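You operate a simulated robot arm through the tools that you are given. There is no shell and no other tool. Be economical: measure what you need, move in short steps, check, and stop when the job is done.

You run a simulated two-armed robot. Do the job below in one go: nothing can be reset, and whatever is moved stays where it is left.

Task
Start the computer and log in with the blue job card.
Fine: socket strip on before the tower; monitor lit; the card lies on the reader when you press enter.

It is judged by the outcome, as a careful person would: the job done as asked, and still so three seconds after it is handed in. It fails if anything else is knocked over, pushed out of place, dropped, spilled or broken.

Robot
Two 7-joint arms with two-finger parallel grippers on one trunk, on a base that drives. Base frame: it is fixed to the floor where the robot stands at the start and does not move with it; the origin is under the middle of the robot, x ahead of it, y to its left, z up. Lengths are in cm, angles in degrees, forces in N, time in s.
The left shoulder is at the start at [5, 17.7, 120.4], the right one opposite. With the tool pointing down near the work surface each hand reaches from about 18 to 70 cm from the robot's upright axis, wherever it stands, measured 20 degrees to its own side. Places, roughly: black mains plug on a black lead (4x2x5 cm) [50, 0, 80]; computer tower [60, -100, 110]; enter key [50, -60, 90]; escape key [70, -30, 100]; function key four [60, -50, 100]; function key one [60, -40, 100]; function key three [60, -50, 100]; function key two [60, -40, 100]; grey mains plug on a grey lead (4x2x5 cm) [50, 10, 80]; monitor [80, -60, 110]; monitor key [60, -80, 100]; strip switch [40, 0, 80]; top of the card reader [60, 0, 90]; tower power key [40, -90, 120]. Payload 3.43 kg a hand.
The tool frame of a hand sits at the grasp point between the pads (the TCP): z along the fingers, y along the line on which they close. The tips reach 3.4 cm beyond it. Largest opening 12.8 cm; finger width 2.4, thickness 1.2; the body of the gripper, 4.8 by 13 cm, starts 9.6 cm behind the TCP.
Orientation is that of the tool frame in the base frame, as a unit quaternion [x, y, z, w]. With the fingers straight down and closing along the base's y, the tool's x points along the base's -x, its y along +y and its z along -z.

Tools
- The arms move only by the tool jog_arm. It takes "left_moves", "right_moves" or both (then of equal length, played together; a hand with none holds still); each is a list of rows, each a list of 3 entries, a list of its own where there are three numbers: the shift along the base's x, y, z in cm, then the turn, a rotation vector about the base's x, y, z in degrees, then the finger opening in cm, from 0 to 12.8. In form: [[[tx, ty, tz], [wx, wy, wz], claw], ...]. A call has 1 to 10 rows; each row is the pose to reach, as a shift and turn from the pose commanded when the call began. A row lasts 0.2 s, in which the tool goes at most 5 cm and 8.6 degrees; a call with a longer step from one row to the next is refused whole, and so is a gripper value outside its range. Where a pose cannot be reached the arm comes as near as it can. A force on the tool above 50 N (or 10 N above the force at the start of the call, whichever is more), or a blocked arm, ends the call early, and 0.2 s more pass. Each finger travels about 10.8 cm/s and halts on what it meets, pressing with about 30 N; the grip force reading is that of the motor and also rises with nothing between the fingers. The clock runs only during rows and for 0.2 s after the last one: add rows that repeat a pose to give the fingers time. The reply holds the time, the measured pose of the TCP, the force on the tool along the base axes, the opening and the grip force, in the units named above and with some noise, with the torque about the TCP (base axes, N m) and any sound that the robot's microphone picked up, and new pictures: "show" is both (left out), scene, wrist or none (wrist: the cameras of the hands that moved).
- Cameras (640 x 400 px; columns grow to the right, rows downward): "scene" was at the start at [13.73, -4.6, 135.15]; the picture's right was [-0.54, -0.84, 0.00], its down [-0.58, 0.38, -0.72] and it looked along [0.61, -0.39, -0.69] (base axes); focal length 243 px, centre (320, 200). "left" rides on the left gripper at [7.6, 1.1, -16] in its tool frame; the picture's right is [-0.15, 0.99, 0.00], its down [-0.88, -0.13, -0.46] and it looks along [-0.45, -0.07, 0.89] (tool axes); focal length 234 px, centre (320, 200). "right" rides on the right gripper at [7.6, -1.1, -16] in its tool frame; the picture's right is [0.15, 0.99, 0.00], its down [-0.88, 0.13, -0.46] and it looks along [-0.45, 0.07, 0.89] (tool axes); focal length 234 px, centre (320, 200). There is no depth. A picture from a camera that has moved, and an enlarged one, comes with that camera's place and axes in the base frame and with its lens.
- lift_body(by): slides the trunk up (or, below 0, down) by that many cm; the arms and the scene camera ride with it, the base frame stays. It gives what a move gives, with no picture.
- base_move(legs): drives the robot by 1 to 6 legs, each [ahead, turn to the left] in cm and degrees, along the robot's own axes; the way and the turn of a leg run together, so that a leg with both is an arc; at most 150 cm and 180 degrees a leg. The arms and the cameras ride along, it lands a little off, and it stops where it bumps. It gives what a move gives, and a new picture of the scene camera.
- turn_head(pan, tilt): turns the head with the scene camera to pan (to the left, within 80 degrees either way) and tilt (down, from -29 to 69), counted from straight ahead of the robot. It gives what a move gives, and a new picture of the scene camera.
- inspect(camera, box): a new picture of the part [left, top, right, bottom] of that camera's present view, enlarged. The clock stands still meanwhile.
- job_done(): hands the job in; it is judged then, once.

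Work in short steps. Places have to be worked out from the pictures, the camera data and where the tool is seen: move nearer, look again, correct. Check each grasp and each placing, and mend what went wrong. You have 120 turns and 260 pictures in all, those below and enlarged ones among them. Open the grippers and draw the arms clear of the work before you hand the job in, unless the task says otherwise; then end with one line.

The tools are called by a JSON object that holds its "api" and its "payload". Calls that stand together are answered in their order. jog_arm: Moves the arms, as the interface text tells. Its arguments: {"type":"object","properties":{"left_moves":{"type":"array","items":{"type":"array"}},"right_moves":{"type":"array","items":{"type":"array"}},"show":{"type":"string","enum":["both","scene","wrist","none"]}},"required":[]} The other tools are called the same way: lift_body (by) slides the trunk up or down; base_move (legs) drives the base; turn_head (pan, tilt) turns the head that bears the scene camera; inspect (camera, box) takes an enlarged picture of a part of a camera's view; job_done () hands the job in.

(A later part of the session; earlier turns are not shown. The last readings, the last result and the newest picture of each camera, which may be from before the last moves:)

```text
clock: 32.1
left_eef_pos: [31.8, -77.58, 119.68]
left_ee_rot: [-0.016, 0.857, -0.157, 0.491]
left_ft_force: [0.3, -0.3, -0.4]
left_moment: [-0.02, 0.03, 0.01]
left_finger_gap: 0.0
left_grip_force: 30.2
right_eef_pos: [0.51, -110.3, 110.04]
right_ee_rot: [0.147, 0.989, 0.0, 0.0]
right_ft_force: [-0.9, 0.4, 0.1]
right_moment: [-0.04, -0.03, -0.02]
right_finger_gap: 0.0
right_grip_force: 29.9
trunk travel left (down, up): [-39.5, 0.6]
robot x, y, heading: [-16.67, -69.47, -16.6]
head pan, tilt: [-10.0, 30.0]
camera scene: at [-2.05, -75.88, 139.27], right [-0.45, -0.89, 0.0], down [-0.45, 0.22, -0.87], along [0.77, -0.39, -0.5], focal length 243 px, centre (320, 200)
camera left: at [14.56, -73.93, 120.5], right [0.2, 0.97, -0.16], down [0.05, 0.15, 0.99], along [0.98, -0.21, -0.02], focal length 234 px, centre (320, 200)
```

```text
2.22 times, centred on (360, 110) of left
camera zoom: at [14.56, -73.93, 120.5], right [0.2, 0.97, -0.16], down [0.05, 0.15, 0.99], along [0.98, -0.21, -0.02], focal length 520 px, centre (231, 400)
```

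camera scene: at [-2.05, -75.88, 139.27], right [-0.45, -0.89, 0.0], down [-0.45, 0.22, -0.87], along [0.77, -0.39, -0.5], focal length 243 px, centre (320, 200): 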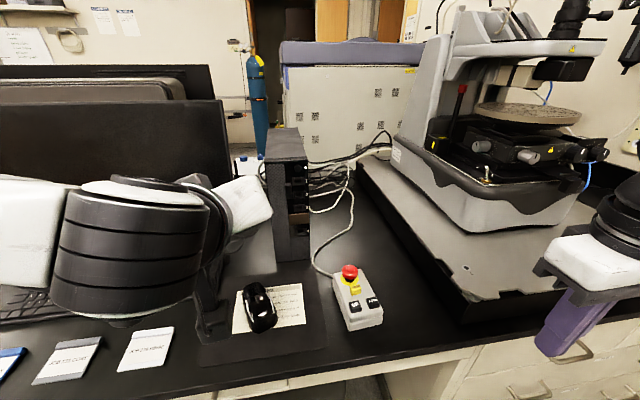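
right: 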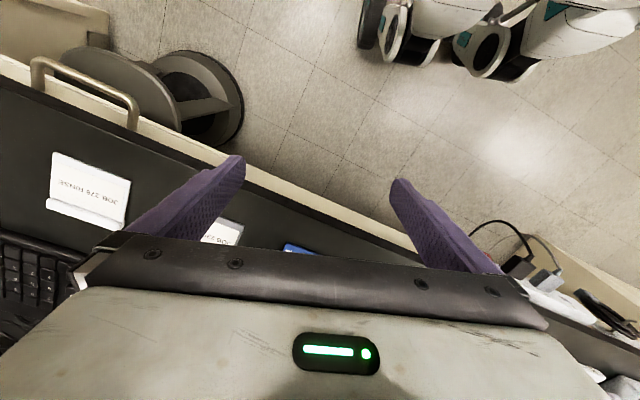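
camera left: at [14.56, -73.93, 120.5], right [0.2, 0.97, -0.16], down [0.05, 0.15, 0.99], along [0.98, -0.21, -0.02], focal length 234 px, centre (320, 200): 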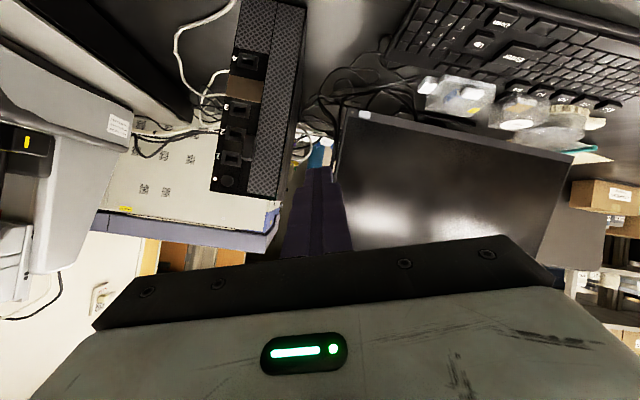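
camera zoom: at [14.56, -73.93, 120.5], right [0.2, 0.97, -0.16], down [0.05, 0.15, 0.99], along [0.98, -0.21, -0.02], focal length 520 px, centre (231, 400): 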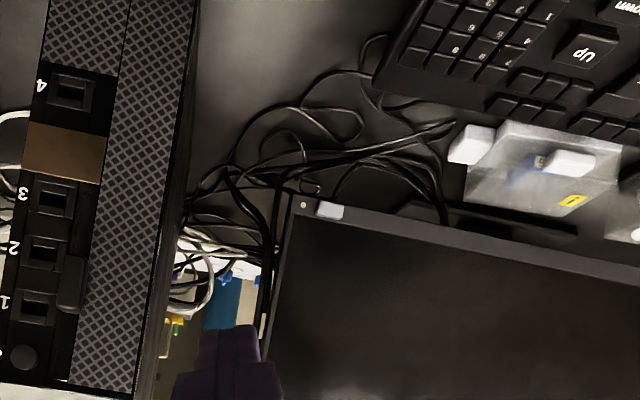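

The tower LED is bright white. The monitor key works out at about (61.2,-77.7,101.3); I bring the left fingertip to ~5 cm in front of it.

{"api": "jog_arm", "payload": {"left_moves": [[[3.5, 0.4, -3], [0, 0, 0], 0], [[7, 0.8, -6], [0, 0, 0], 0], [[10.5, 1.2, -9], [0, 0, 0], 0], [[14, 1.6, -12], [0, 0, 0], 0], [[17.5, 2, -15], [0, 0, 0], 0], [[21, 2.4, -17.9], [0, 0, 0], 0], [[21, 2.4, -17.9], [0, 0, 0], 0]]}}

{"api": "inspect", "payload": {"camera": "left", "box": [220, 60, 460, 220]}}

```text
clock: 33.7
left_eef_pos: [52.86, -75.36, 101.78]
left_ee_rot: [-0.016, 0.857, -0.155, 0.492]
left_ft_force: [-0.5, -0.4, -0.4]
left_moment: [0.02, 0.0, -0.04]
left_finger_gap: 0.0
left_grip_force: 30.4
right_eef_pos: [0.52, -110.17, 110.04]
right_ee_rot: [0.147, 0.989, 0.0, 0.0]
right_ft_force: [0.5, -0.2, 0.0]
right_moment: [-0.03, -0.03, -0.03]
right_finger_gap: 0.0
right_grip_force: 30.1
trunk travel left (down, up): [-39.5, 0.6]
robot x, y, heading: [-16.72, -70.08, -16.8]
head pan, tilt: [-10.0, 30.0]
camera scene: at [-2.1, -76.03, 139.27], right [-0.45, -0.89, 0.0], down [-0.45, 0.23, -0.87], along [0.77, -0.39, -0.5], focal length 243 px, centre (320, 200)
camera left: at [35.59, -71.72, 102.67], right [0.2, 0.97, -0.16], down [0.05, 0.15, 0.99], along [0.98, -0.21, -0.02], focal length 234 px, centre (320, 200)
```

scene: 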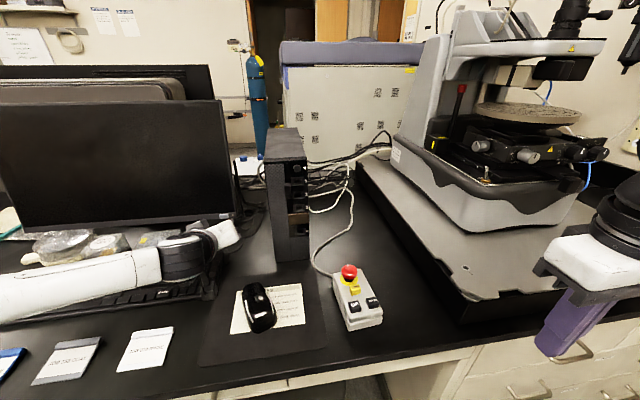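
left: 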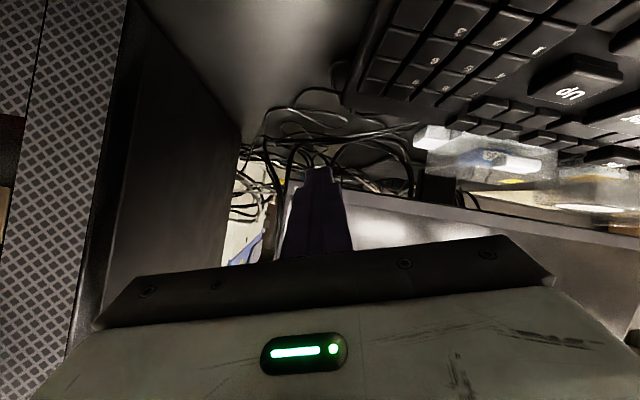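

```text
2.50 times, centred on (340, 140) of left
camera zoom: at [35.59, -71.72, 102.67], right [0.2, 0.97, -0.16], down [0.05, 0.15, 0.99], along [0.98, -0.21, -0.02], focal length 585 px, centre (270, 350)
```

zoom: 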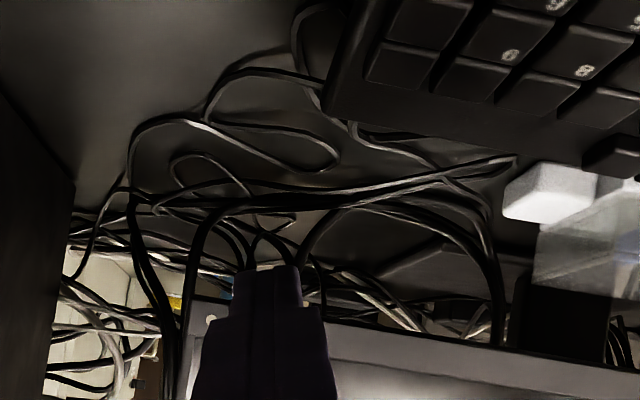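

The finger hides the key; I raise it 4 cm for a clear view to refine the key's place.

{"api": "jog_arm", "payload": {"left_moves": [[[0, 0, 4], [0, 0, 0], 0]], "show": "none"}}

{"api": "inspect", "payload": {"camera": "left", "box": [240, 80, 420, 200]}}

```text
clock: 34.1
left_eef_pos: [52.75, -75.44, 105.82]
left_ee_rot: [-0.016, 0.857, -0.155, 0.492]
left_ft_force: [0.1, 0.4, 0.1]
left_moment: [0.02, 0.0, 0.01]
left_finger_gap: 0.0
left_grip_force: 30.0
right_eef_pos: [0.51, -110.21, 109.97]
right_ee_rot: [0.147, 0.989, -0.001, 0.0]
right_ft_force: [0.3, 0.3, -0.1]
right_moment: [-0.02, 0.0, 0.02]
right_finger_gap: 0.0
right_grip_force: 30.4
trunk travel left (down, up): [-39.5, 0.6]
robot x, y, heading: [-16.79, -69.67, -17.0]
head pan, tilt: [-10.0, 30.0]
```

```text
3.33 times, centred on (330, 140) of left
camera zoom: at [35.51, -71.7, 106.67], right [0.2, 0.97, -0.16], down [0.05, 0.15, 0.99], along [0.98, -0.21, -0.02], focal length 781 px, centre (287, 400)
```

zoom: 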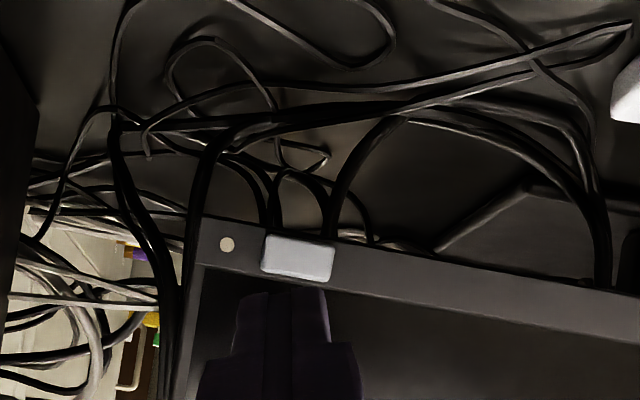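

Confirmed: key centre ≈ (61.2,-77.6,101.3). I go back down and press.

{"api": "jog_arm", "payload": {"left_moves": [[[0, 0.1, -4], [0, 0, 0], 0], [[2, -0.5, -4], [0, 0, 0], 0], [[3.6, -1, -4], [0, 0, 0], 0], [[4.5, -1.3, -4], [0, 0, 0], 0], [[5.1, -1.5, -4], [0, 0, 0], 0], [[5.6, -1.6, -4], [0, 0, 0], 0], [[6, -1.7, -4], [0, 0, 0], 0]], "show": "scene"}}

```text
clock: 35.8
left_eef_pos: [57.92, -76.87, 101.61]
left_ee_rot: [-0.015, 0.858, -0.156, 0.489]
left_ft_force: [-25.5, 12.2, 9.5]
left_moment: [-0.03, -0.2, 0.07]
left_finger_gap: 0.0
left_grip_force: 29.7
right_eef_pos: [0.21, -109.99, 110.1]
right_ee_rot: [0.146, 0.989, 0.0, 0.003]
right_ft_force: [0.0, -0.2, -0.2]
right_moment: [0.02, 0.01, 0.03]
right_finger_gap: 0.0
right_grip_force: 30.2
trunk travel left (down, up): [-39.5, 0.6]
robot x, y, heading: [-16.95, -69.58, -16.8]
head pan, tilt: [-10.0, 30.0]
heard: click
stopped in row 7 (left hand): the force on the tool passed its limit at 53 N (the readings are from after the stop); the commanded pose is now the measured one
camera scene: at [-2.65, -75.77, 139.36], right [-0.45, -0.89, 0.0], down [-0.44, 0.22, -0.87], along [0.78, -0.39, -0.5], focal length 243 px, centre (320, 200)
```

scene: 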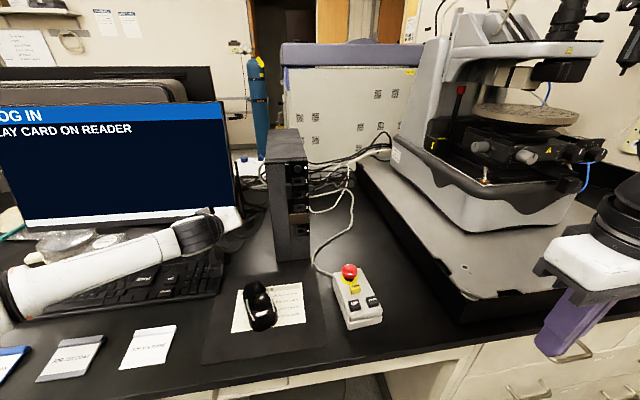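

The monitor is lit: "LOG IN – LAY CARD ON READER". I withdraw the left hand straight back and then up.

{"api": "jog_arm", "payload": {"left_moves": [[[-3.5, 1, 0.5], [0, 0, 0], 0], [[-7, 2, 2], [0, 0, 0], 0], [[-11, 3, 4.5], [0, 0, 0], 0], [[-15, 4, 7], [0, 0, 0], 0], [[-19, 5, 9], [0, 0, 0], 0], [[-23, 6, 11], [0, 0, 0], 0], [[-27, 7, 13], [0, 0, 0], 0], [[-31, 7, 13.5], [0, 0, 0], 0]], "show": "none"}}

{"api": "jog_arm", "payload": {"left_moves": [[[-0.5, 0, 1], [2.2, 7.2, 0], 0], [[-1, 0, 2], [4.4, 14.3, 0], 2], [[-1, 0, 3], [6.6, 21.5, 0], 4], [[-1, 0, 3], [8.8, 28.7, 0], 4], [[-1, 0, 3], [11, 35.9, 0], 4], [[-1, 0, 3], [13.1, 43, 0], 4], [[-1, 0, 3], [15.3, 50.2, 0], 4], [[-1, 0, 3], [17.8, 58.4, 0], 4], [[-1, 0, 3], [17.8, 58.4, 0], 4]], "show": "scene"}}

```text
clock: 37.6
left_eef_pos: [28.54, -71.62, 115.01]
left_ee_rot: [-0.015, 0.86, -0.153, 0.486]
left_ft_force: [0.2, -0.3, 0.6]
left_moment: [0.02, -0.01, 0.06]
left_finger_gap: 0.0
left_grip_force: 29.8
left hand out of reach, approached as far as the arm can: row 8
right_eef_pos: [0.46, -110.32, 109.95]
right_ee_rot: [0.146, 0.989, 0.002, 0.0]
right_ft_force: [-0.1, 0.0, -0.1]
right_moment: [0.0, 0.03, 0.01]
right_finger_gap: 0.02
right_grip_force: 30.3
trunk travel left (down, up): [-39.5, 0.6]
robot x, y, heading: [-16.83, -69.63, -17.0]
head pan, tilt: [-10.0, 30.0]
```

```text
clock: 39.6
left_eef_pos: [27.55, -71.69, 118.22]
left_ee_rot: [-0.016, 1.0, 0.001, 0.004]
left_ft_force: [-0.4, 0.7, 0.2]
left_moment: [0.0, 0.03, 0.0]
left_finger_gap: 3.97
left_grip_force: 0.0
right_eef_pos: [0.56, -110.19, 110.12]
right_ee_rot: [0.146, 0.989, 0.0, 0.001]
right_ft_force: [0.2, -0.3, 0.0]
right_moment: [-0.01, -0.03, -0.01]
right_finger_gap: 0.0
right_grip_force: 30.2
trunk travel left (down, up): [-39.5, 0.6]
robot x, y, heading: [-16.95, -69.72, -16.8]
head pan, tilt: [-10.0, 30.0]
camera scene: at [-2.14, -75.97, 139.26], right [-0.45, -0.89, 0.0], down [-0.45, 0.23, -0.87], along [0.77, -0.39, -0.5], focal length 243 px, centre (320, 200)
```

scene: 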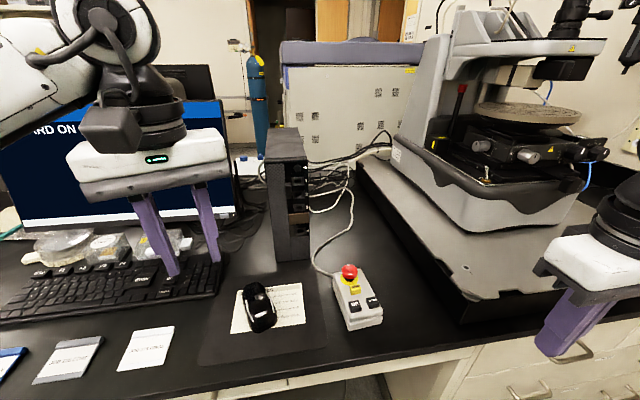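

Left hand points down now. I drive back to the left to stand between card and reader, squared to the desk.

{"api": "base_move", "payload": {"legs": [[0, 98], [56, 0], [0, -98]]}}

{"api": "turn_head", "payload": {"pan": 0, "tilt": 45}}

```text
clock: 51.1
left_eef_pos: [35.49, -15.68, 118.11]
left_ee_rot: [-0.022, 1.0, 0.002, 0.003]
left_ft_force: [-0.1, 0.5, 0.4]
left_moment: [0.05, 0.03, 0.01]
left_finger_gap: 4.0
left_grip_force: 0.1
right_eef_pos: [8.7, -54.4, 110.0]
right_ee_rot: [0.14, 0.99, 0.0, 0.0]
right_ft_force: [-0.3, 0.5, 0.6]
right_moment: [-0.01, 0.0, 0.01]
right_finger_gap: 0.0
right_grip_force: 30.2
trunk travel left (down, up): [-39.5, 0.6]
robot x, y, heading: [-8.9, -14.3, -16.1]
head pan, tilt: [-10.0, 30.0]
camera scene: at [5.79, -20.31, 139.26], right [-0.44, -0.9, 0.0], down [-0.45, 0.22, -0.87], along [0.78, -0.38, -0.5], focal length 243 px, centre (320, 200)
```

scene: 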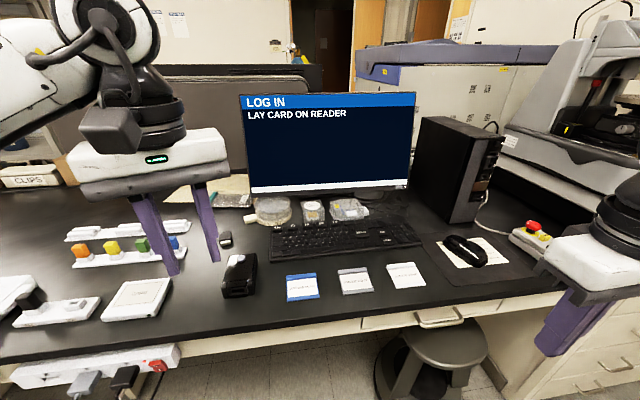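

```text
clock: 51.9
left_eef_pos: [35.38, -15.49, 118.11]
left_ee_rot: [-0.023, 1.0, 0.001, 0.003]
left_ft_force: [-0.2, -0.2, 0.2]
left_moment: [-0.04, -0.02, 0.01]
left_finger_gap: 3.98
left_grip_force: 0.1
right_eef_pos: [8.84, -54.37, 109.93]
right_ee_rot: [0.141, 0.99, -0.001, 0.0]
right_ft_force: [-0.1, 0.2, 0.0]
right_moment: [-0.03, 0.03, 0.01]
right_finger_gap: 0.01
right_grip_force: 30.1
trunk travel left (down, up): [-39.5, 0.6]
robot x, y, heading: [-8.64, -14.05, -16.1]
head pan, tilt: [0.0, 45.0]
camera scene: at [5.48, -18.57, 137.0], right [-0.28, -0.96, 0.0], down [-0.68, 0.2, -0.71], along [0.68, -0.2, -0.71], focal length 243 px, centre (320, 200)
```

scene: 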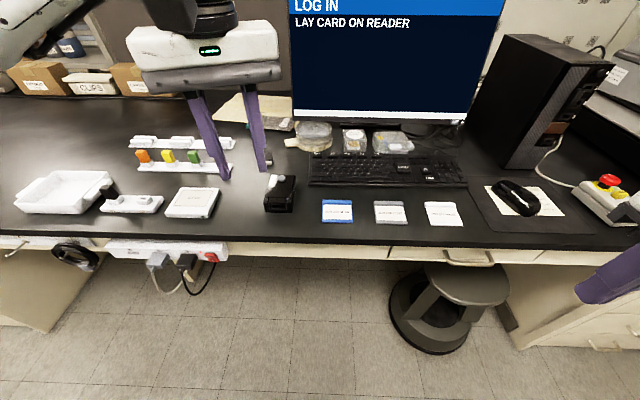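

Now I yaw the left hand +73° so the fingers close across the card's ridge, moving it above the blue card.

{"api": "jog_arm", "payload": {"left_moves": [[[1, -2, 0], [0, 0, 8.2], 4], [[2, -4, 0], [0, 0, 16.4], 4], [[3, -6, 0], [0, 0, 24.6], 4], [[4, -8, -1], [0, 0, 32.8], 4], [[5, -10, -2], [0, 0, 41], 4], [[6, -12, -3], [0, 0, 49.2], 4], [[7, -14, -4], [0, 0, 57.4], 4], [[8, -16, -5], [0, 0, 65.6], 4], [[9.5, -18.5, -7], [0, 0, 73], 4], [[9.5, -18.5, -7], [0, 0, 73], 4]]}}

{"api": "inspect", "payload": {"camera": "left", "box": [160, 60, 480, 260]}}

```text
clock: 54.1
left_eef_pos: [44.99, -34.03, 111.02]
left_ee_rot: [-0.613, 0.79, 0.004, 0.002]
left_ft_force: [-0.7, 0.0, 0.1]
left_moment: [-0.02, 0.0, 0.0]
left_finger_gap: 4.0
left_grip_force: 0.0
right_eef_pos: [8.95, -54.39, 109.98]
right_ee_rot: [0.14, 0.99, 0.0, 0.0]
right_ft_force: [0.3, 0.3, -0.1]
right_moment: [-0.01, -0.01, -0.01]
right_finger_gap: 0.0
right_grip_force: 30.6
trunk travel left (down, up): [-39.5, 0.6]
robot x, y, heading: [-8.85, -14.25, -16.2]
head pan, tilt: [0.0, 45.0]
camera scene: at [5.51, -18.47, 137.0], right [-0.28, -0.96, 0.0], down [-0.68, 0.2, -0.71], along [0.68, -0.2, -0.71], focal length 243 px, centre (320, 200)
camera left: at [42.06, -41.27, 127.04], right [-0.92, 0.39, 0.0], down [0.34, 0.82, 0.46], along [0.18, 0.43, -0.89], focal length 234 px, centre (320, 200)
```

scene: 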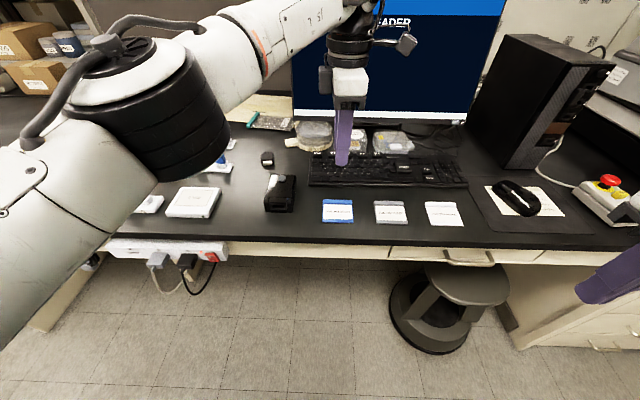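
left: 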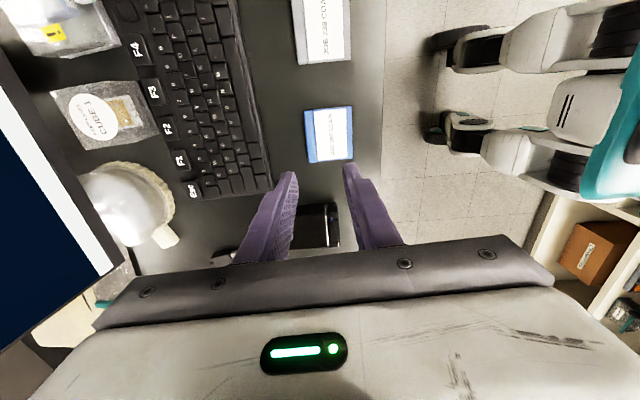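

```text
2.00 times, centred on (320, 160) of left
camera zoom: at [42.06, -41.27, 127.04], right [-0.92, 0.39, 0.0], down [0.34, 0.82, 0.46], along [0.18, 0.43, -0.89], focal length 468 px, centre (320, 280)
```

zoom: 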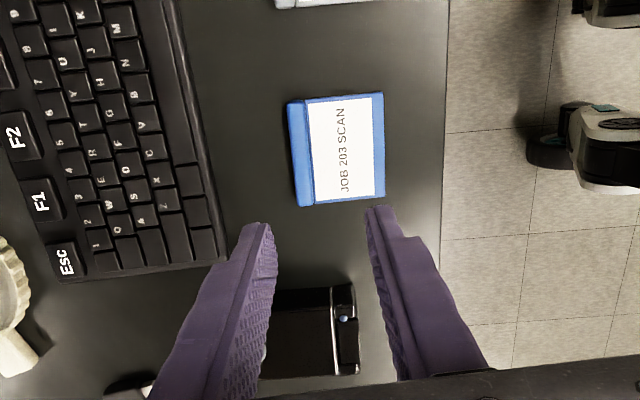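

Ridge centre ≈ (46.2,-34.7), axis at 17.7°. I centre over it and descend to tips a little above the ridge.

{"api": "jog_arm", "payload": {"left_moves": [[[1.2, -0.6, -3], [0, 0, -3.3], 4], [[1.2, -0.6, -7], [0, 0, -3.3], 4], [[1.2, -0.6, -11], [0, 0, -3.3], 4], [[1.2, -0.6, -12.5], [0, 0, -3.3], 4], [[1.2, -0.6, -12.5], [0, 0, -3.3], 4]]}}

{"api": "inspect", "payload": {"camera": "left", "box": [240, 120, 400, 220]}}

{"api": "inspect", "payload": {"camera": "scene", "box": [280, 160, 400, 240]}}

```text
clock: 55.3
left_eef_pos: [46.12, -34.85, 98.56]
left_ee_rot: [-0.589, 0.808, 0.004, 0.003]
left_ft_force: [0.2, 0.2, -1.1]
left_moment: [-0.02, 0.02, 0.01]
left_finger_gap: 3.99
left_grip_force: 0.2
left hand out of reach, approached as far as the arm can: row 1
right_eef_pos: [8.71, -54.56, 110.07]
right_ee_rot: [0.14, 0.99, 0.0, 0.0]
right_ft_force: [0.2, -0.1, 0.3]
right_moment: [-0.01, 0.01, -0.01]
right_finger_gap: 0.0
right_grip_force: 29.8
trunk travel left (down, up): [-39.5, 0.6]
robot x, y, heading: [-9.12, -13.98, -16.1]
head pan, tilt: [0.0, 45.0]
camera scene: at [5.48, -18.59, 137.0], right [-0.28, -0.96, 0.0], down [-0.68, 0.2, -0.71], along [0.68, -0.2, -0.71], focal length 243 px, centre (320, 200)
camera left: at [42.84, -41.87, 114.52], right [-0.9, 0.44, 0.0], down [0.39, 0.79, 0.46], along [0.2, 0.42, -0.89], focal length 234 px, centre (320, 200)
```

scene: 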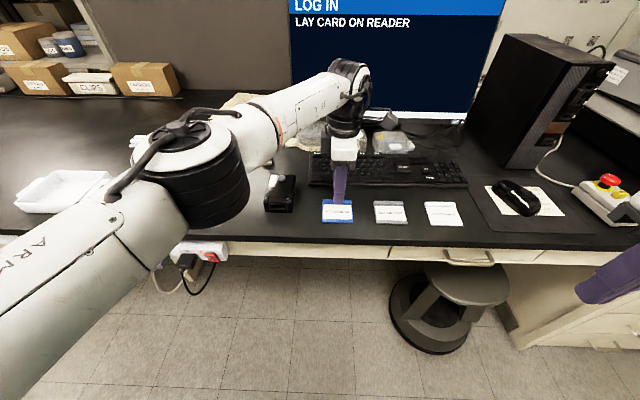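
left: 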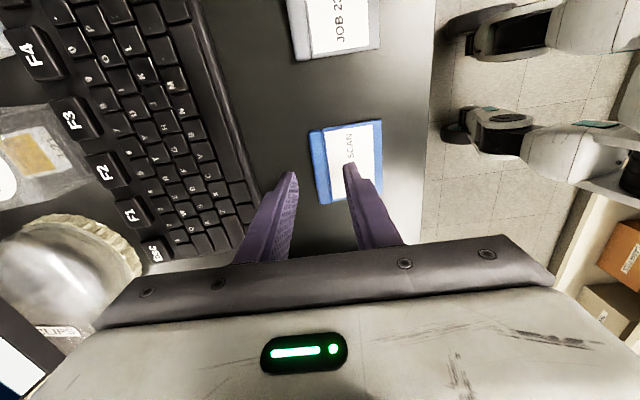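

```text
4.00 times, centred on (320, 170) of left
camera zoom: at [42.84, -41.87, 114.52], right [-0.9, 0.44, 0.0], down [0.39, 0.79, 0.46], along [0.2, 0.42, -0.89], focal length 937 px, centre (320, 320)
```

zoom: 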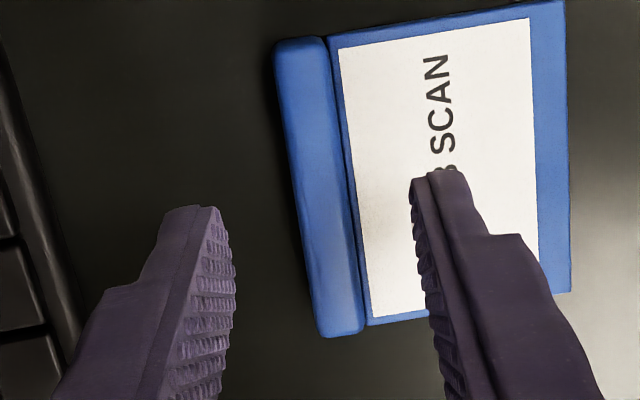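

```text
5.00 times, centred on (340, 200) of scene
camera zoom: at [5.48, -18.59, 137.0], right [-0.28, -0.96, 0.0], down [-0.68, 0.2, -0.71], along [0.68, -0.2, -0.71], focal length 1213 px, centre (220, 200)
```

zoom: 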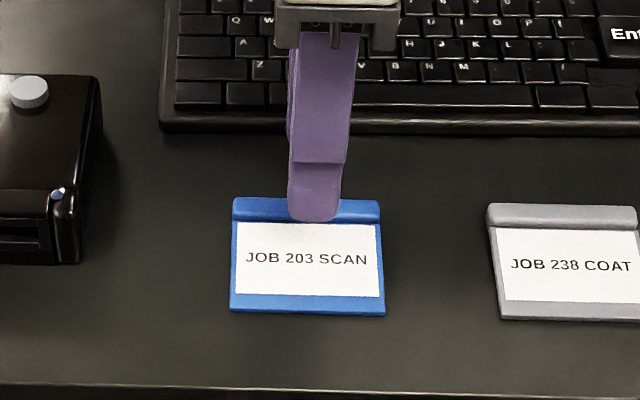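

Fingers straddle the ridge well. I descend in small steps.

{"api": "jog_arm", "payload": {"left_moves": [[[0, -0.1, -0.7], [0, 0, 0], 3.4], [[0, -0.1, -1.3], [0, 0, 0], 3.4], [[0, -0.1, -1.3], [0, 0, 0], 3.4]], "show": "none"}}

{"api": "inspect", "payload": {"camera": "left", "box": [240, 120, 400, 220]}}

{"api": "inspect", "payload": {"camera": "scene", "box": [310, 170, 370, 230]}}

```text
clock: 56.1
left_eef_pos: [46.41, -34.66, 97.44]
left_ee_rot: [-0.591, 0.807, 0.002, 0.002]
left_ft_force: [-0.3, 1.0, -0.3]
left_moment: [0.0, 0.03, 0.01]
left_finger_gap: 3.39
left_grip_force: 0.1
right_eef_pos: [8.79, -54.46, 110.1]
right_ee_rot: [0.141, 0.99, 0.0, 0.001]
right_ft_force: [-0.4, 0.0, 0.0]
right_moment: [0.02, 0.01, 0.02]
right_finger_gap: 0.01
right_grip_force: 30.2
trunk travel left (down, up): [-39.5, 0.6]
robot x, y, heading: [-8.83, -13.89, -16.2]
head pan, tilt: [0.0, 45.0]
```

```text
4.00 times, centred on (320, 170) of left
camera zoom: at [43.04, -41.77, 113.32], right [-0.9, 0.44, 0.0], down [0.39, 0.8, 0.46], along [0.2, 0.42, -0.89], focal length 937 px, centre (320, 320)
```

zoom: 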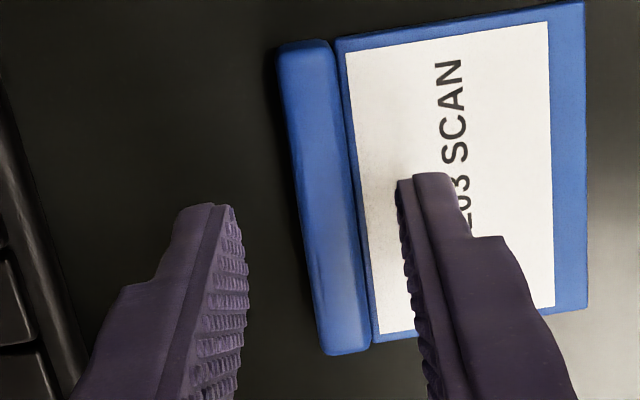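

```text
6.67 times, centred on (340, 200) of scene
camera zoom: at [5.48, -18.57, 137.0], right [-0.28, -0.96, 0.0], down [-0.68, 0.2, -0.71], along [0.68, -0.2, -0.71], focal length 1618 px, centre (187, 200)
```

zoom: 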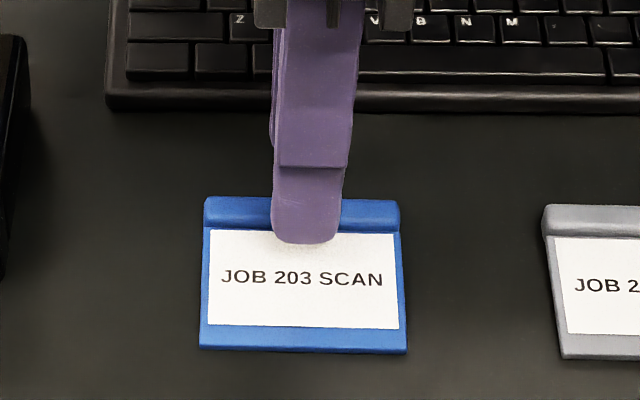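

Still free of contact with tips near z 94. Another 0.9 cm down.

{"api": "jog_arm", "payload": {"left_moves": [[[-0.2, -0.1, -0.5], [0, 0, 0], 3], [[-0.2, -0.1, -0.9], [0, 0, 0], 3], [[-0.2, -0.1, -0.9], [0, 0, 0], 3]], "show": "none"}}

{"api": "inspect", "payload": {"camera": "left", "box": [240, 120, 400, 220]}}

{"api": "inspect", "payload": {"camera": "scene", "box": [310, 170, 370, 230]}}

```text
clock: 56.9
left_eef_pos: [45.96, -34.96, 96.4]
left_ee_rot: [-0.589, 0.808, 0.004, 0.002]
left_ft_force: [0.3, -0.4, -0.1]
left_moment: [0.0, 0.0, 0.0]
left_finger_gap: 3.03
left_grip_force: 0.0
right_eef_pos: [8.81, -54.45, 110.01]
right_ee_rot: [0.14, 0.99, 0.0, 0.001]
right_ft_force: [-0.9, -0.1, 0.2]
right_moment: [-0.01, 0.01, 0.0]
right_finger_gap: 0.01
right_grip_force: 30.4
trunk travel left (down, up): [-39.5, 0.6]
robot x, y, heading: [-8.87, -14.53, -15.8]
head pan, tilt: [0.0, 45.0]
```

```text
4.00 times, centred on (320, 170) of left
camera zoom: at [42.63, -41.99, 112.34], right [-0.9, 0.44, 0.0], down [0.39, 0.79, 0.46], along [0.2, 0.42, -0.89], focal length 937 px, centre (320, 320)
```

zoom: 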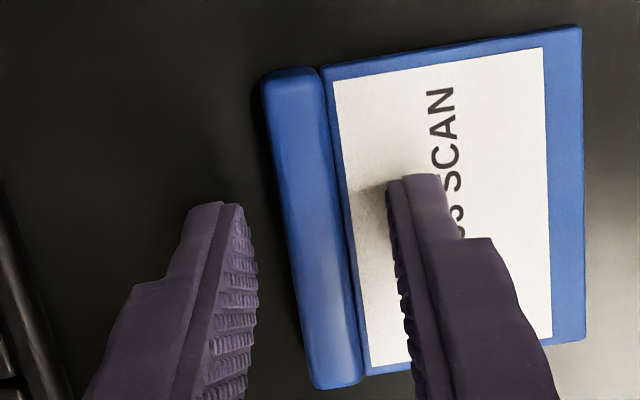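

```text
6.67 times, centred on (340, 200) of scene
camera zoom: at [5.48, -18.57, 137.0], right [-0.28, -0.96, 0.0], down [-0.68, 0.2, -0.71], along [0.68, -0.2, -0.71], focal length 1618 px, centre (187, 200)
```

zoom: 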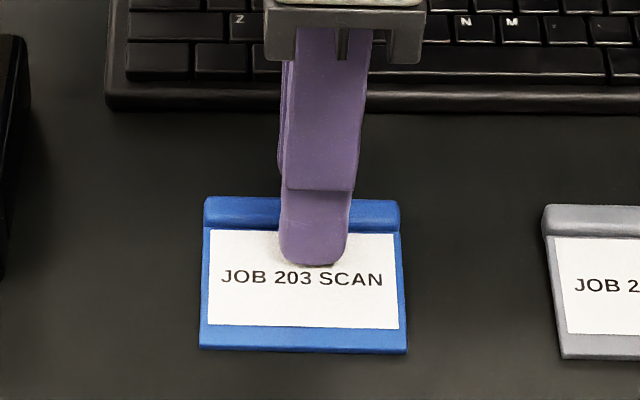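

Contact shadow is close. I go down 0.4 more and then close gently on the ridge.

{"api": "jog_arm", "payload": {"left_moves": [[[0.2, -0.1, -0.25], [0, 0, 0], 3], [[0.2, -0.1, -0.45], [0, 0, 0], 3], [[0.2, -0.1, -0.45], [0, 0, 0], 3]], "show": "none"}}

{"api": "inspect", "payload": {"camera": "left", "box": [240, 120, 400, 220]}}

```text
clock: 57.9
left_eef_pos: [48.49, -32.62, 96.26]
left_ee_rot: [-0.612, 0.791, 0.002, 0.003]
left_ft_force: [-0.4, -0.6, 3.1]
left_moment: [-0.03, 0.12, -0.02]
left_finger_gap: 3.04
left_grip_force: 0.3
right_eef_pos: [8.81, -54.59, 109.97]
right_ee_rot: [0.14, 0.99, 0.0, 0.0]
right_ft_force: [-1.3, 0.0, -0.7]
right_moment: [0.0, 0.03, 0.0]
right_finger_gap: 0.0
right_grip_force: 29.8
trunk travel left (down, up): [-39.5, 0.6]
robot x, y, heading: [-8.99, -14.38, -16.2]
head pan, tilt: [0.0, 45.0]
stopped in row 3 (left hand): the arm was blocked; the commanded pose is now the measured one
```

```text
4.00 times, centred on (320, 170) of left
camera zoom: at [45.49, -39.82, 112.17], right [-0.92, 0.39, 0.0], down [0.35, 0.82, 0.46], along [0.18, 0.42, -0.89], focal length 937 px, centre (320, 320)
```

zoom: 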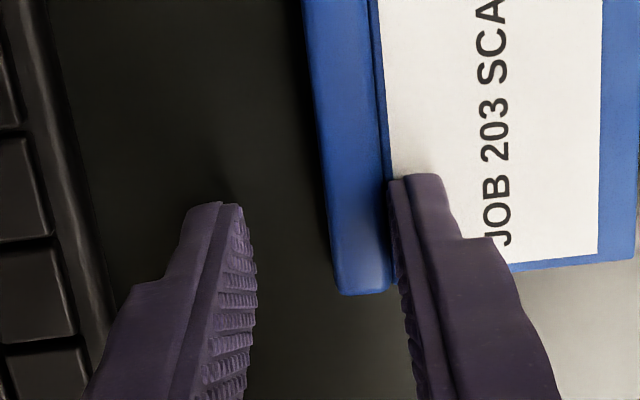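

The hand slid sideways and reported the arm blocked; something in the arm may be touching. I look at the scene before moving.

{"api": "inspect", "payload": {"camera": "scene", "box": [0, 0, 640, 400]}}

{"api": "inspect", "payload": {"camera": "scene", "box": [100, 80, 400, 280]}}

```text
1.00 times, centred on (320, 200) of scene (not enlarged: the box is as wide or as high as the picture)
camera zoom: at [5.45, -18.56, 137.01], right [-0.28, -0.96, 0.0], down [-0.68, 0.2, -0.71], along [0.68, -0.2, -0.71], focal length 243 px, centre (320, 200)
```

zoom: 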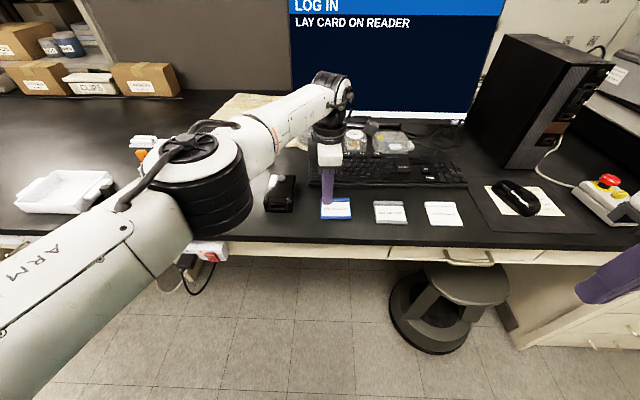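

```text
2.00 times, centred on (250, 180) of scene
camera zoom: at [5.45, -18.56, 137.01], right [-0.28, -0.96, 0.0], down [-0.68, 0.2, -0.71], along [0.68, -0.2, -0.71], focal length 485 px, centre (460, 240)
```

zoom: 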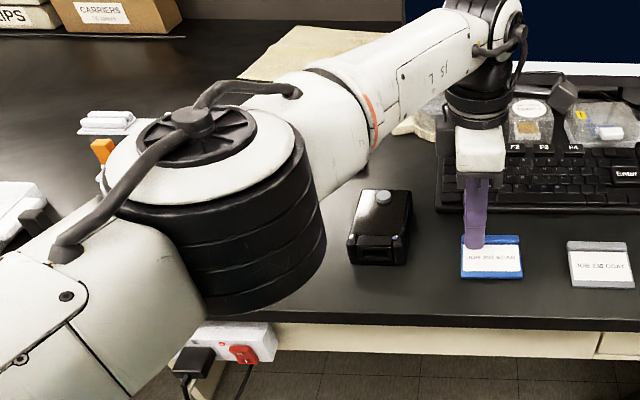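

Nothing has been disturbed, but that wrist pose is near a limit. I raise the hand and yaw it the other way (−180° in two calls) to grip with the opposite finger order.

{"api": "jog_arm", "payload": {"left_moves": [[[-1, -1, 3], [0, 0, 0], 4], [[-2, -2, 7], [0, 0, -5], 4], [[-2, -2, 11], [0, 0, -13], 4], [[-2, -2, 14], [0, 0, -21], 4], [[-2, -2, 14], [0, 0, -29], 4], [[-2, -2, 14], [0, 0, -37], 4], [[-2, -2, 14], [0, 0, -45], 4], [[-2, -2, 14], [0, 0, -53], 4], [[-2, -2, 14], [0, 0, -61], 4], [[-2, -2, 14], [0, 0, -69], 4]], "show": "none"}}

{"api": "jog_arm", "payload": {"left_moves": [[[0, 0, 0], [0, 0, -8.4], 4], [[0, 0, 0], [0, 0, -16.8], 4], [[0, 0, 0], [0, 0, -25.2], 4], [[0, 0, 0], [0, 0, -33.6], 4], [[0, 0, 0], [0, 0, -42], 4], [[0, 0, 0], [0, 0, -50.4], 4], [[0, 0, 0], [0, 0, -58.8], 4], [[0, 0, 0], [0, 0, -67.2], 4], [[0, 0, 0], [0, 0, -75.6], 4], [[0, 0, 0], [0, 0, -84], 4]], "show": "scene"}}

```text
clock: 60.1
left_eef_pos: [48.14, -32.1, 110.33]
left_ee_rot: [-0.058, 0.998, -0.003, 0.003]
left_ft_force: [0.0, 0.5, -0.1]
left_moment: [0.01, 0.04, 0.0]
left_finger_gap: 3.96
left_grip_force: 0.1
left hand out of reach, approached as far as the arm can: row 3, 4, 5, 6, 7, 8, 9, 10
right_eef_pos: [8.87, -54.52, 110.08]
right_ee_rot: [0.14, 0.99, 0.0, 0.001]
right_ft_force: [0.3, -0.3, -0.5]
right_moment: [-0.01, -0.01, -0.04]
right_finger_gap: 0.0
right_grip_force: 29.6
trunk travel left (down, up): [-39.5, 0.6]
robot x, y, heading: [-8.82, -14.43, -16.2]
head pan, tilt: [0.0, 45.0]
```

```text
clock: 62.3
left_eef_pos: [42.51, -26.39, 110.98]
left_ee_rot: [0.551, 0.835, -0.005, 0.004]
left_ft_force: [0.1, 0.3, 0.3]
left_moment: [-0.01, -0.04, 0.0]
left_finger_gap: 3.97
left_grip_force: 0.0
left hand out of reach, approached as far as the arm can: row 7, 8, 9, 10
right_eef_pos: [8.92, -54.4, 110.03]
right_ee_rot: [0.14, 0.99, 0.0, 0.001]
right_ft_force: [-0.7, 1.1, 1.1]
right_moment: [-0.02, -0.02, 0.04]
right_finger_gap: 0.0
right_grip_force: 29.9
trunk travel left (down, up): [-39.5, 0.6]
robot x, y, heading: [-8.75, -14.6, -16.0]
head pan, tilt: [0.0, 45.0]
camera scene: at [5.45, -18.48, 137.01], right [-0.28, -0.96, 0.0], down [-0.68, 0.2, -0.71], along [0.68, -0.2, -0.71], focal length 243 px, centre (320, 200)
```

scene: 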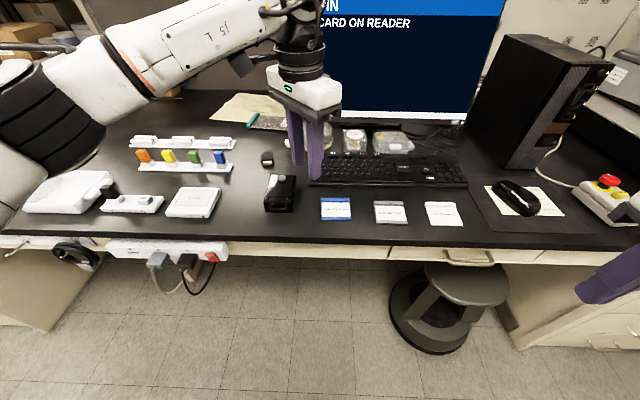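

The left arm reaches poorly here. I shift the robot about 4 cm ahead and 7 cm to the right so the card lies better in front of the left shoulder.

{"api": "base_move", "payload": {"legs": [[0, -60], [8, 0], [0, 60]]}}

{"api": "jog_arm", "payload": {"left_moves": [[[0, 0, 0], [0, 0, 8.4], 4], [[0, 0, 0], [0, 0, 16.8], 4], [[0, 0, 0], [0, 0, 25.2], 4], [[0, 0, 0], [0, 0, 33.6], 4], [[0, 0, 0], [0, 0, 42], 4], [[0, 0, 0], [0, 0, 50.4], 4], [[0, 0, 0], [0, 0, 58.8], 4], [[0, 0, 0], [0, 0, 67.2], 4], [[0, 0, 0], [0, 0, 75.6], 4]], "show": "none"}}

```text
clock: 68.7
left_eef_pos: [44.21, -34.46, 110.78]
left_ee_rot: [0.552, 0.834, -0.004, 0.004]
left_ft_force: [-0.7, 0.0, -0.2]
left_moment: [0.0, 0.04, 0.01]
left_finger_gap: 4.01
left_grip_force: 0.1
right_eef_pos: [10.5, -62.41, 110.02]
right_ee_rot: [0.143, 0.99, 0.0, 0.0]
right_ft_force: [0.5, 0.5, -0.4]
right_moment: [-0.01, 0.01, 0.01]
right_finger_gap: 0.0
right_grip_force: 29.8
trunk travel left (down, up): [-39.5, 0.6]
robot x, y, heading: [-7.21, -22.14, -16.5]
head pan, tilt: [0.0, 45.0]
camera scene: at [7.33, -26.44, 137.0], right [-0.28, -0.96, 0.0], down [-0.68, 0.2, -0.71], along [0.68, -0.2, -0.71], focal length 243 px, centre (320, 200)
```

scene: 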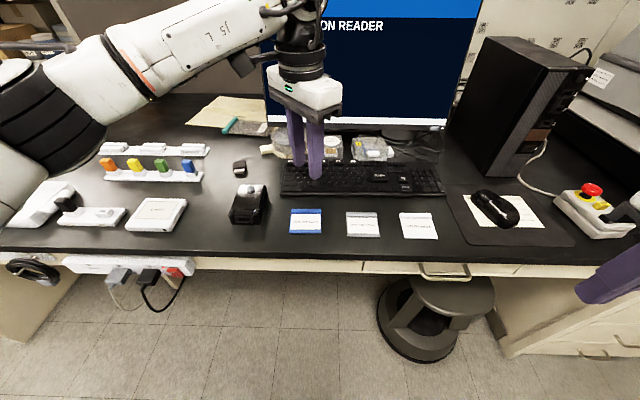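

```text
clock: 70.7
left_eef_pos: [44.35, -34.58, 110.89]
left_ee_rot: [-0.076, 0.997, -0.001, 0.006]
left_ft_force: [-0.2, 0.2, 0.5]
left_moment: [-0.02, 0.0, -0.01]
left_finger_gap: 3.99
left_grip_force: 0.0
right_eef_pos: [10.5, -62.38, 109.98]
right_ee_rot: [0.143, 0.99, 0.0, 0.0]
right_ft_force: [0.0, -0.1, 0.1]
right_moment: [0.0, 0.03, 0.01]
right_finger_gap: 0.0
right_grip_force: 29.7
trunk travel left (down, up): [-39.5, 0.6]
robot x, y, heading: [-7.19, -22.05, -16.5]
head pan, tilt: [0.0, 45.0]
```

Now yaw +63.6° over the ridge again and descend to z≈100.

{"api": "jog_arm", "payload": {"left_moves": [[[0, 0, 0], [0, 0, 8], 4], [[0, 0, 0], [0, 0, 16], 4], [[0.5, 0, 0], [0, 0, 24], 4], [[1, -0.2, 0], [0, 0, 32], 4], [[1.7, -0.4, 0], [0, 0, 40], 4], [[1.7, -0.4, -2], [0, 0, 48], 4], [[1.7, -0.4, -5], [0, 0, 56], 4], [[1.7, -0.4, -8], [0, 0, 63.6], 4], [[1.7, -0.4, -11], [0, 0, 63.6], 4], [[1.7, -0.4, -11], [0, 0, 63.6], 4]]}}

```text
clock: 72.9
left_eef_pos: [45.99, -35.13, 99.82]
left_ee_rot: [-0.588, 0.809, 0.003, 0.006]
left_ft_force: [0.2, 0.5, 0.5]
left_moment: [0.0, 0.0, 0.02]
left_finger_gap: 3.97
left_grip_force: 0.0
right_eef_pos: [10.47, -62.34, 109.92]
right_ee_rot: [0.144, 0.99, 0.0, -0.001]
right_ft_force: [0.3, 0.7, -0.8]
right_moment: [0.01, -0.04, 0.03]
right_finger_gap: 0.0
right_grip_force: 29.9
trunk travel left (down, up): [-39.5, 0.6]
robot x, y, heading: [-6.87, -21.91, -16.3]
head pan, tilt: [0.0, 45.0]
camera scene: at [7.3, -26.46, 137.0], right [-0.28, -0.96, 0.0], down [-0.68, 0.2, -0.71], along [0.68, -0.2, -0.71], focal length 243 px, centre (320, 200)
camera left: at [42.55, -42.01, 115.7], right [-0.9, 0.44, 0.0], down [0.39, 0.79, 0.47], along [0.21, 0.42, -0.88], focal length 234 px, centre (320, 200)
```

scene: 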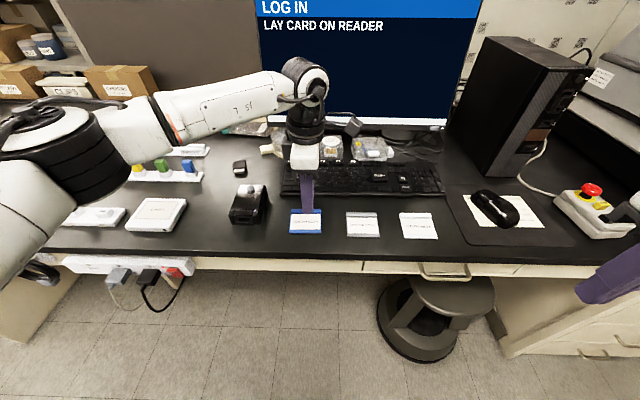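
left: 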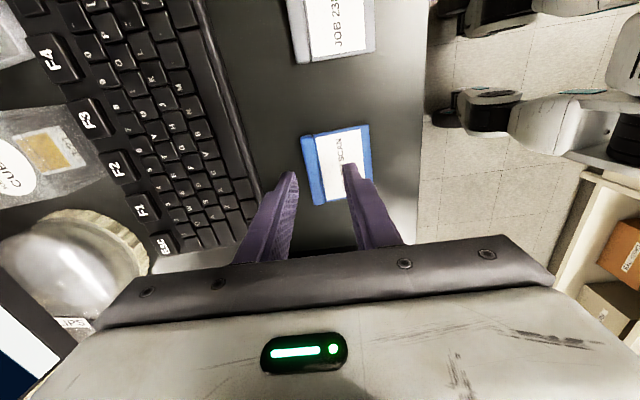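

No reach trouble this time. I descend to z≈96.5 with a 3 cm opening.

{"api": "jog_arm", "payload": {"left_moves": [[[0.1, 0.1, -1.5], [0, 0, 0], 3], [[0.1, 0.1, -2.7], [0, 0, 0], 3], [[0.1, 0.1, -3.4], [0, 0, 0], 3], [[0.1, 0.1, -3.4], [0, 0, 0], 3]], "show": "none"}}

{"api": "inspect", "payload": {"camera": "left", "box": [240, 120, 400, 220]}}

```text
clock: 73.9
left_eef_pos: [46.09, -34.9, 96.55]
left_ee_rot: [-0.588, 0.809, 0.002, 0.006]
left_ft_force: [-0.4, 0.3, -0.7]
left_moment: [-0.01, 0.01, -0.01]
left_finger_gap: 2.98
left_grip_force: 0.1
right_eef_pos: [10.47, -62.39, 110.11]
right_ee_rot: [0.144, 0.99, 0.0, 0.001]
right_ft_force: [-0.7, 0.3, -0.6]
right_moment: [0.04, 0.01, 0.01]
right_finger_gap: 0.01
right_grip_force: 30.1
trunk travel left (down, up): [-39.5, 0.6]
robot x, y, heading: [-7.37, -21.84, -16.5]
head pan, tilt: [0.0, 45.0]
```

```text
4.00 times, centred on (320, 170) of left
camera zoom: at [42.66, -41.91, 112.37], right [-0.9, 0.44, 0.0], down [0.39, 0.79, 0.47], along [0.21, 0.42, -0.88], focal length 937 px, centre (320, 320)
```

zoom: 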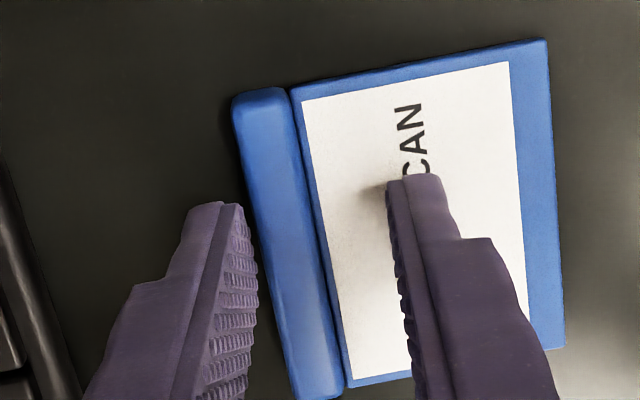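

The card had shifted ~0.9 cm; I re-centre toward the far side and lower a bit.

{"api": "jog_arm", "payload": {"left_moves": [[[0.8, -0.4, 0], [0, 0, 0], 3], [[0.8, -0.4, -0.3], [0, 0, 0], 3], [[0.8, -0.4, -0.5], [0, 0, 0], 3]], "show": "none"}}

{"api": "inspect", "payload": {"camera": "left", "box": [240, 120, 400, 220]}}

{"api": "inspect", "payload": {"camera": "scene", "box": [270, 180, 350, 240]}}

```text
clock: 74.7
left_eef_pos: [46.82, -35.4, 96.16]
left_ee_rot: [-0.589, 0.808, 0.002, 0.006]
left_ft_force: [0.6, 0.8, 7.3]
left_moment: [0.05, 0.13, -0.02]
left_finger_gap: 3.0
left_grip_force: 0.1
right_eef_pos: [10.44, -62.44, 110.15]
right_ee_rot: [0.143, 0.99, 0.0, 0.0]
right_ft_force: [0.5, -0.2, -1.2]
right_moment: [0.0, 0.0, 0.02]
right_finger_gap: 0.0
right_grip_force: 30.2
trunk travel left (down, up): [-39.5, 0.6]
robot x, y, heading: [-6.92, -21.82, -16.3]
head pan, tilt: [0.0, 45.0]
```

```text
4.00 times, centred on (320, 170) of left
camera zoom: at [43.39, -42.32, 112.04], right [-0.9, 0.44, 0.0], down [0.39, 0.79, 0.47], along [0.21, 0.42, -0.88], focal length 937 px, centre (320, 320)
```

zoom: 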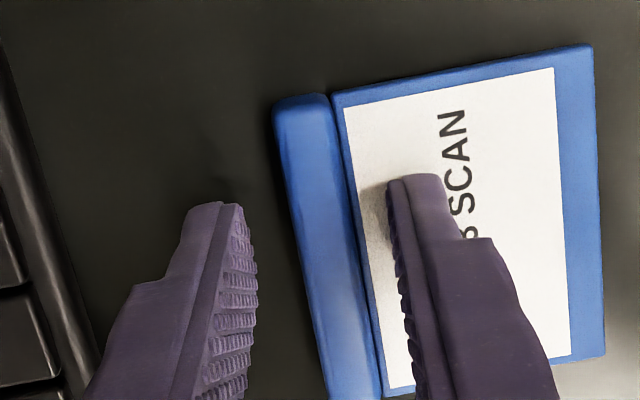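

```text
6.67 times, centred on (310, 210) of scene
camera zoom: at [7.24, -26.43, 137.03], right [-0.28, -0.96, 0.0], down [-0.68, 0.2, -0.71], along [0.68, -0.2, -0.71], focal length 1618 px, centre (387, 133)
```

zoom: 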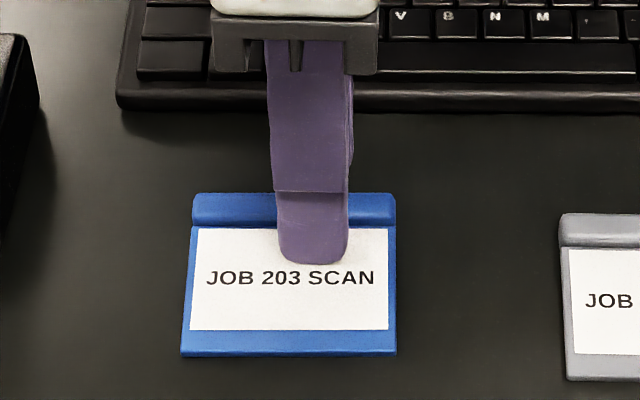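

Light contact (7 N): the near finger rests on the card. I raise 0.15 cm and close on the ridge.

{"api": "jog_arm", "payload": {"left_moves": [[[0, 0, 0.15], [0, 0, 0], 2.2], [[0, 0, 0.15], [0, 0, 0], 1.2], [[0, 0, 0.15], [0, 0, 0], 0.4], [[0, 0, 0.15], [0, 0, 0], 0.4]], "show": "none"}}

{"api": "inspect", "payload": {"camera": "left", "box": [240, 120, 400, 220]}}

```text
clock: 75.7
left_eef_pos: [46.84, -35.41, 96.22]
left_ee_rot: [-0.588, 0.809, 0.001, 0.006]
left_ft_force: [2.0, -2.8, 6.8]
left_moment: [-0.17, 0.03, 0.04]
left_finger_gap: 1.15
left_grip_force: 29.6
right_eef_pos: [10.52, -62.34, 109.98]
right_ee_rot: [0.144, 0.99, 0.0, 0.0]
right_ft_force: [0.2, 1.1, -0.5]
right_moment: [-0.01, 0.02, -0.01]
right_finger_gap: 0.0
right_grip_force: 30.3
trunk travel left (down, up): [-39.5, 0.6]
robot x, y, heading: [-6.7, -22.2, -16.3]
head pan, tilt: [0.0, 45.0]
```

```text
4.00 times, centred on (320, 170) of left
camera zoom: at [43.41, -42.37, 112.11], right [-0.9, 0.44, 0.0], down [0.39, 0.79, 0.47], along [0.21, 0.42, -0.88], focal length 937 px, centre (320, 320)
```

zoom: 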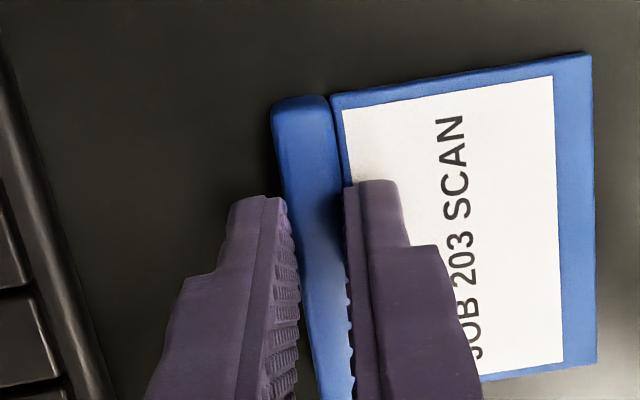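

Gripped at 1.15 cm, the ridge width. I lift the card straight up.

{"api": "jog_arm", "payload": {"left_moves": [[[0, 0, 1], [0, 0, 0], 0.4], [[0, 0, 3], [0, 0, 0], 0.4], [[0, 0, 6], [0, 0, 0], 0.4], [[0, 0, 10], [0, 0, 0], 0.4], [[0, 0, 14], [0, 0, 0], 0.4]]}}

```text
clock: 76.9
left_eef_pos: [46.92, -35.22, 110.17]
left_ee_rot: [-0.588, 0.809, 0.003, 0.006]
left_ft_force: [-0.2, -0.3, 0.1]
left_moment: [0.0, 0.01, 0.01]
left_finger_gap: 0.4
left_grip_force: 0.0
right_eef_pos: [10.42, -62.37, 110.06]
right_ee_rot: [0.143, 0.99, 0.001, 0.001]
right_ft_force: [-0.3, -0.2, 0.3]
right_moment: [-0.01, 0.02, 0.0]
right_finger_gap: 0.0
right_grip_force: 29.9
trunk travel left (down, up): [-39.5, 0.6]
robot x, y, heading: [-7.36, -21.96, -16.7]
head pan, tilt: [0.0, 45.0]
camera scene: at [7.27, -26.47, 137.0], right [-0.28, -0.96, 0.0], down [-0.68, 0.2, -0.71], along [0.68, -0.2, -0.71], focal length 243 px, centre (320, 200)
camera left: at [43.33, -42.37, 126.07], right [-0.9, 0.44, 0.0], down [0.39, 0.79, 0.47], along [0.21, 0.42, -0.88], focal length 234 px, centre (320, 200)
```

scene: 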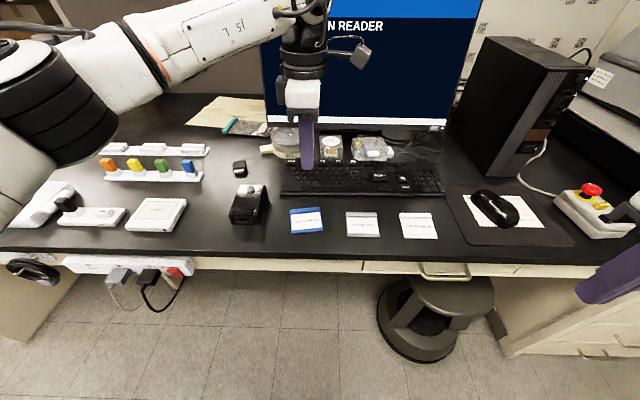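
left: 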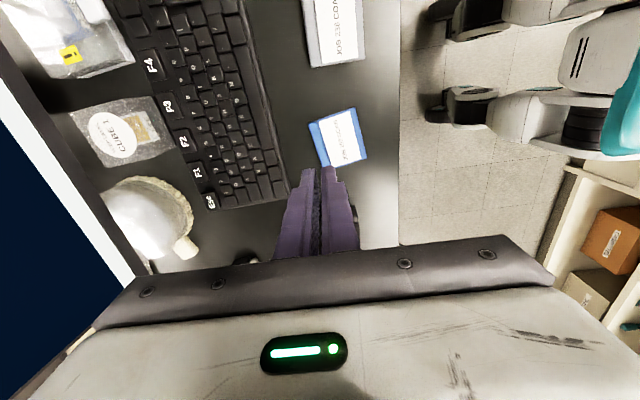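

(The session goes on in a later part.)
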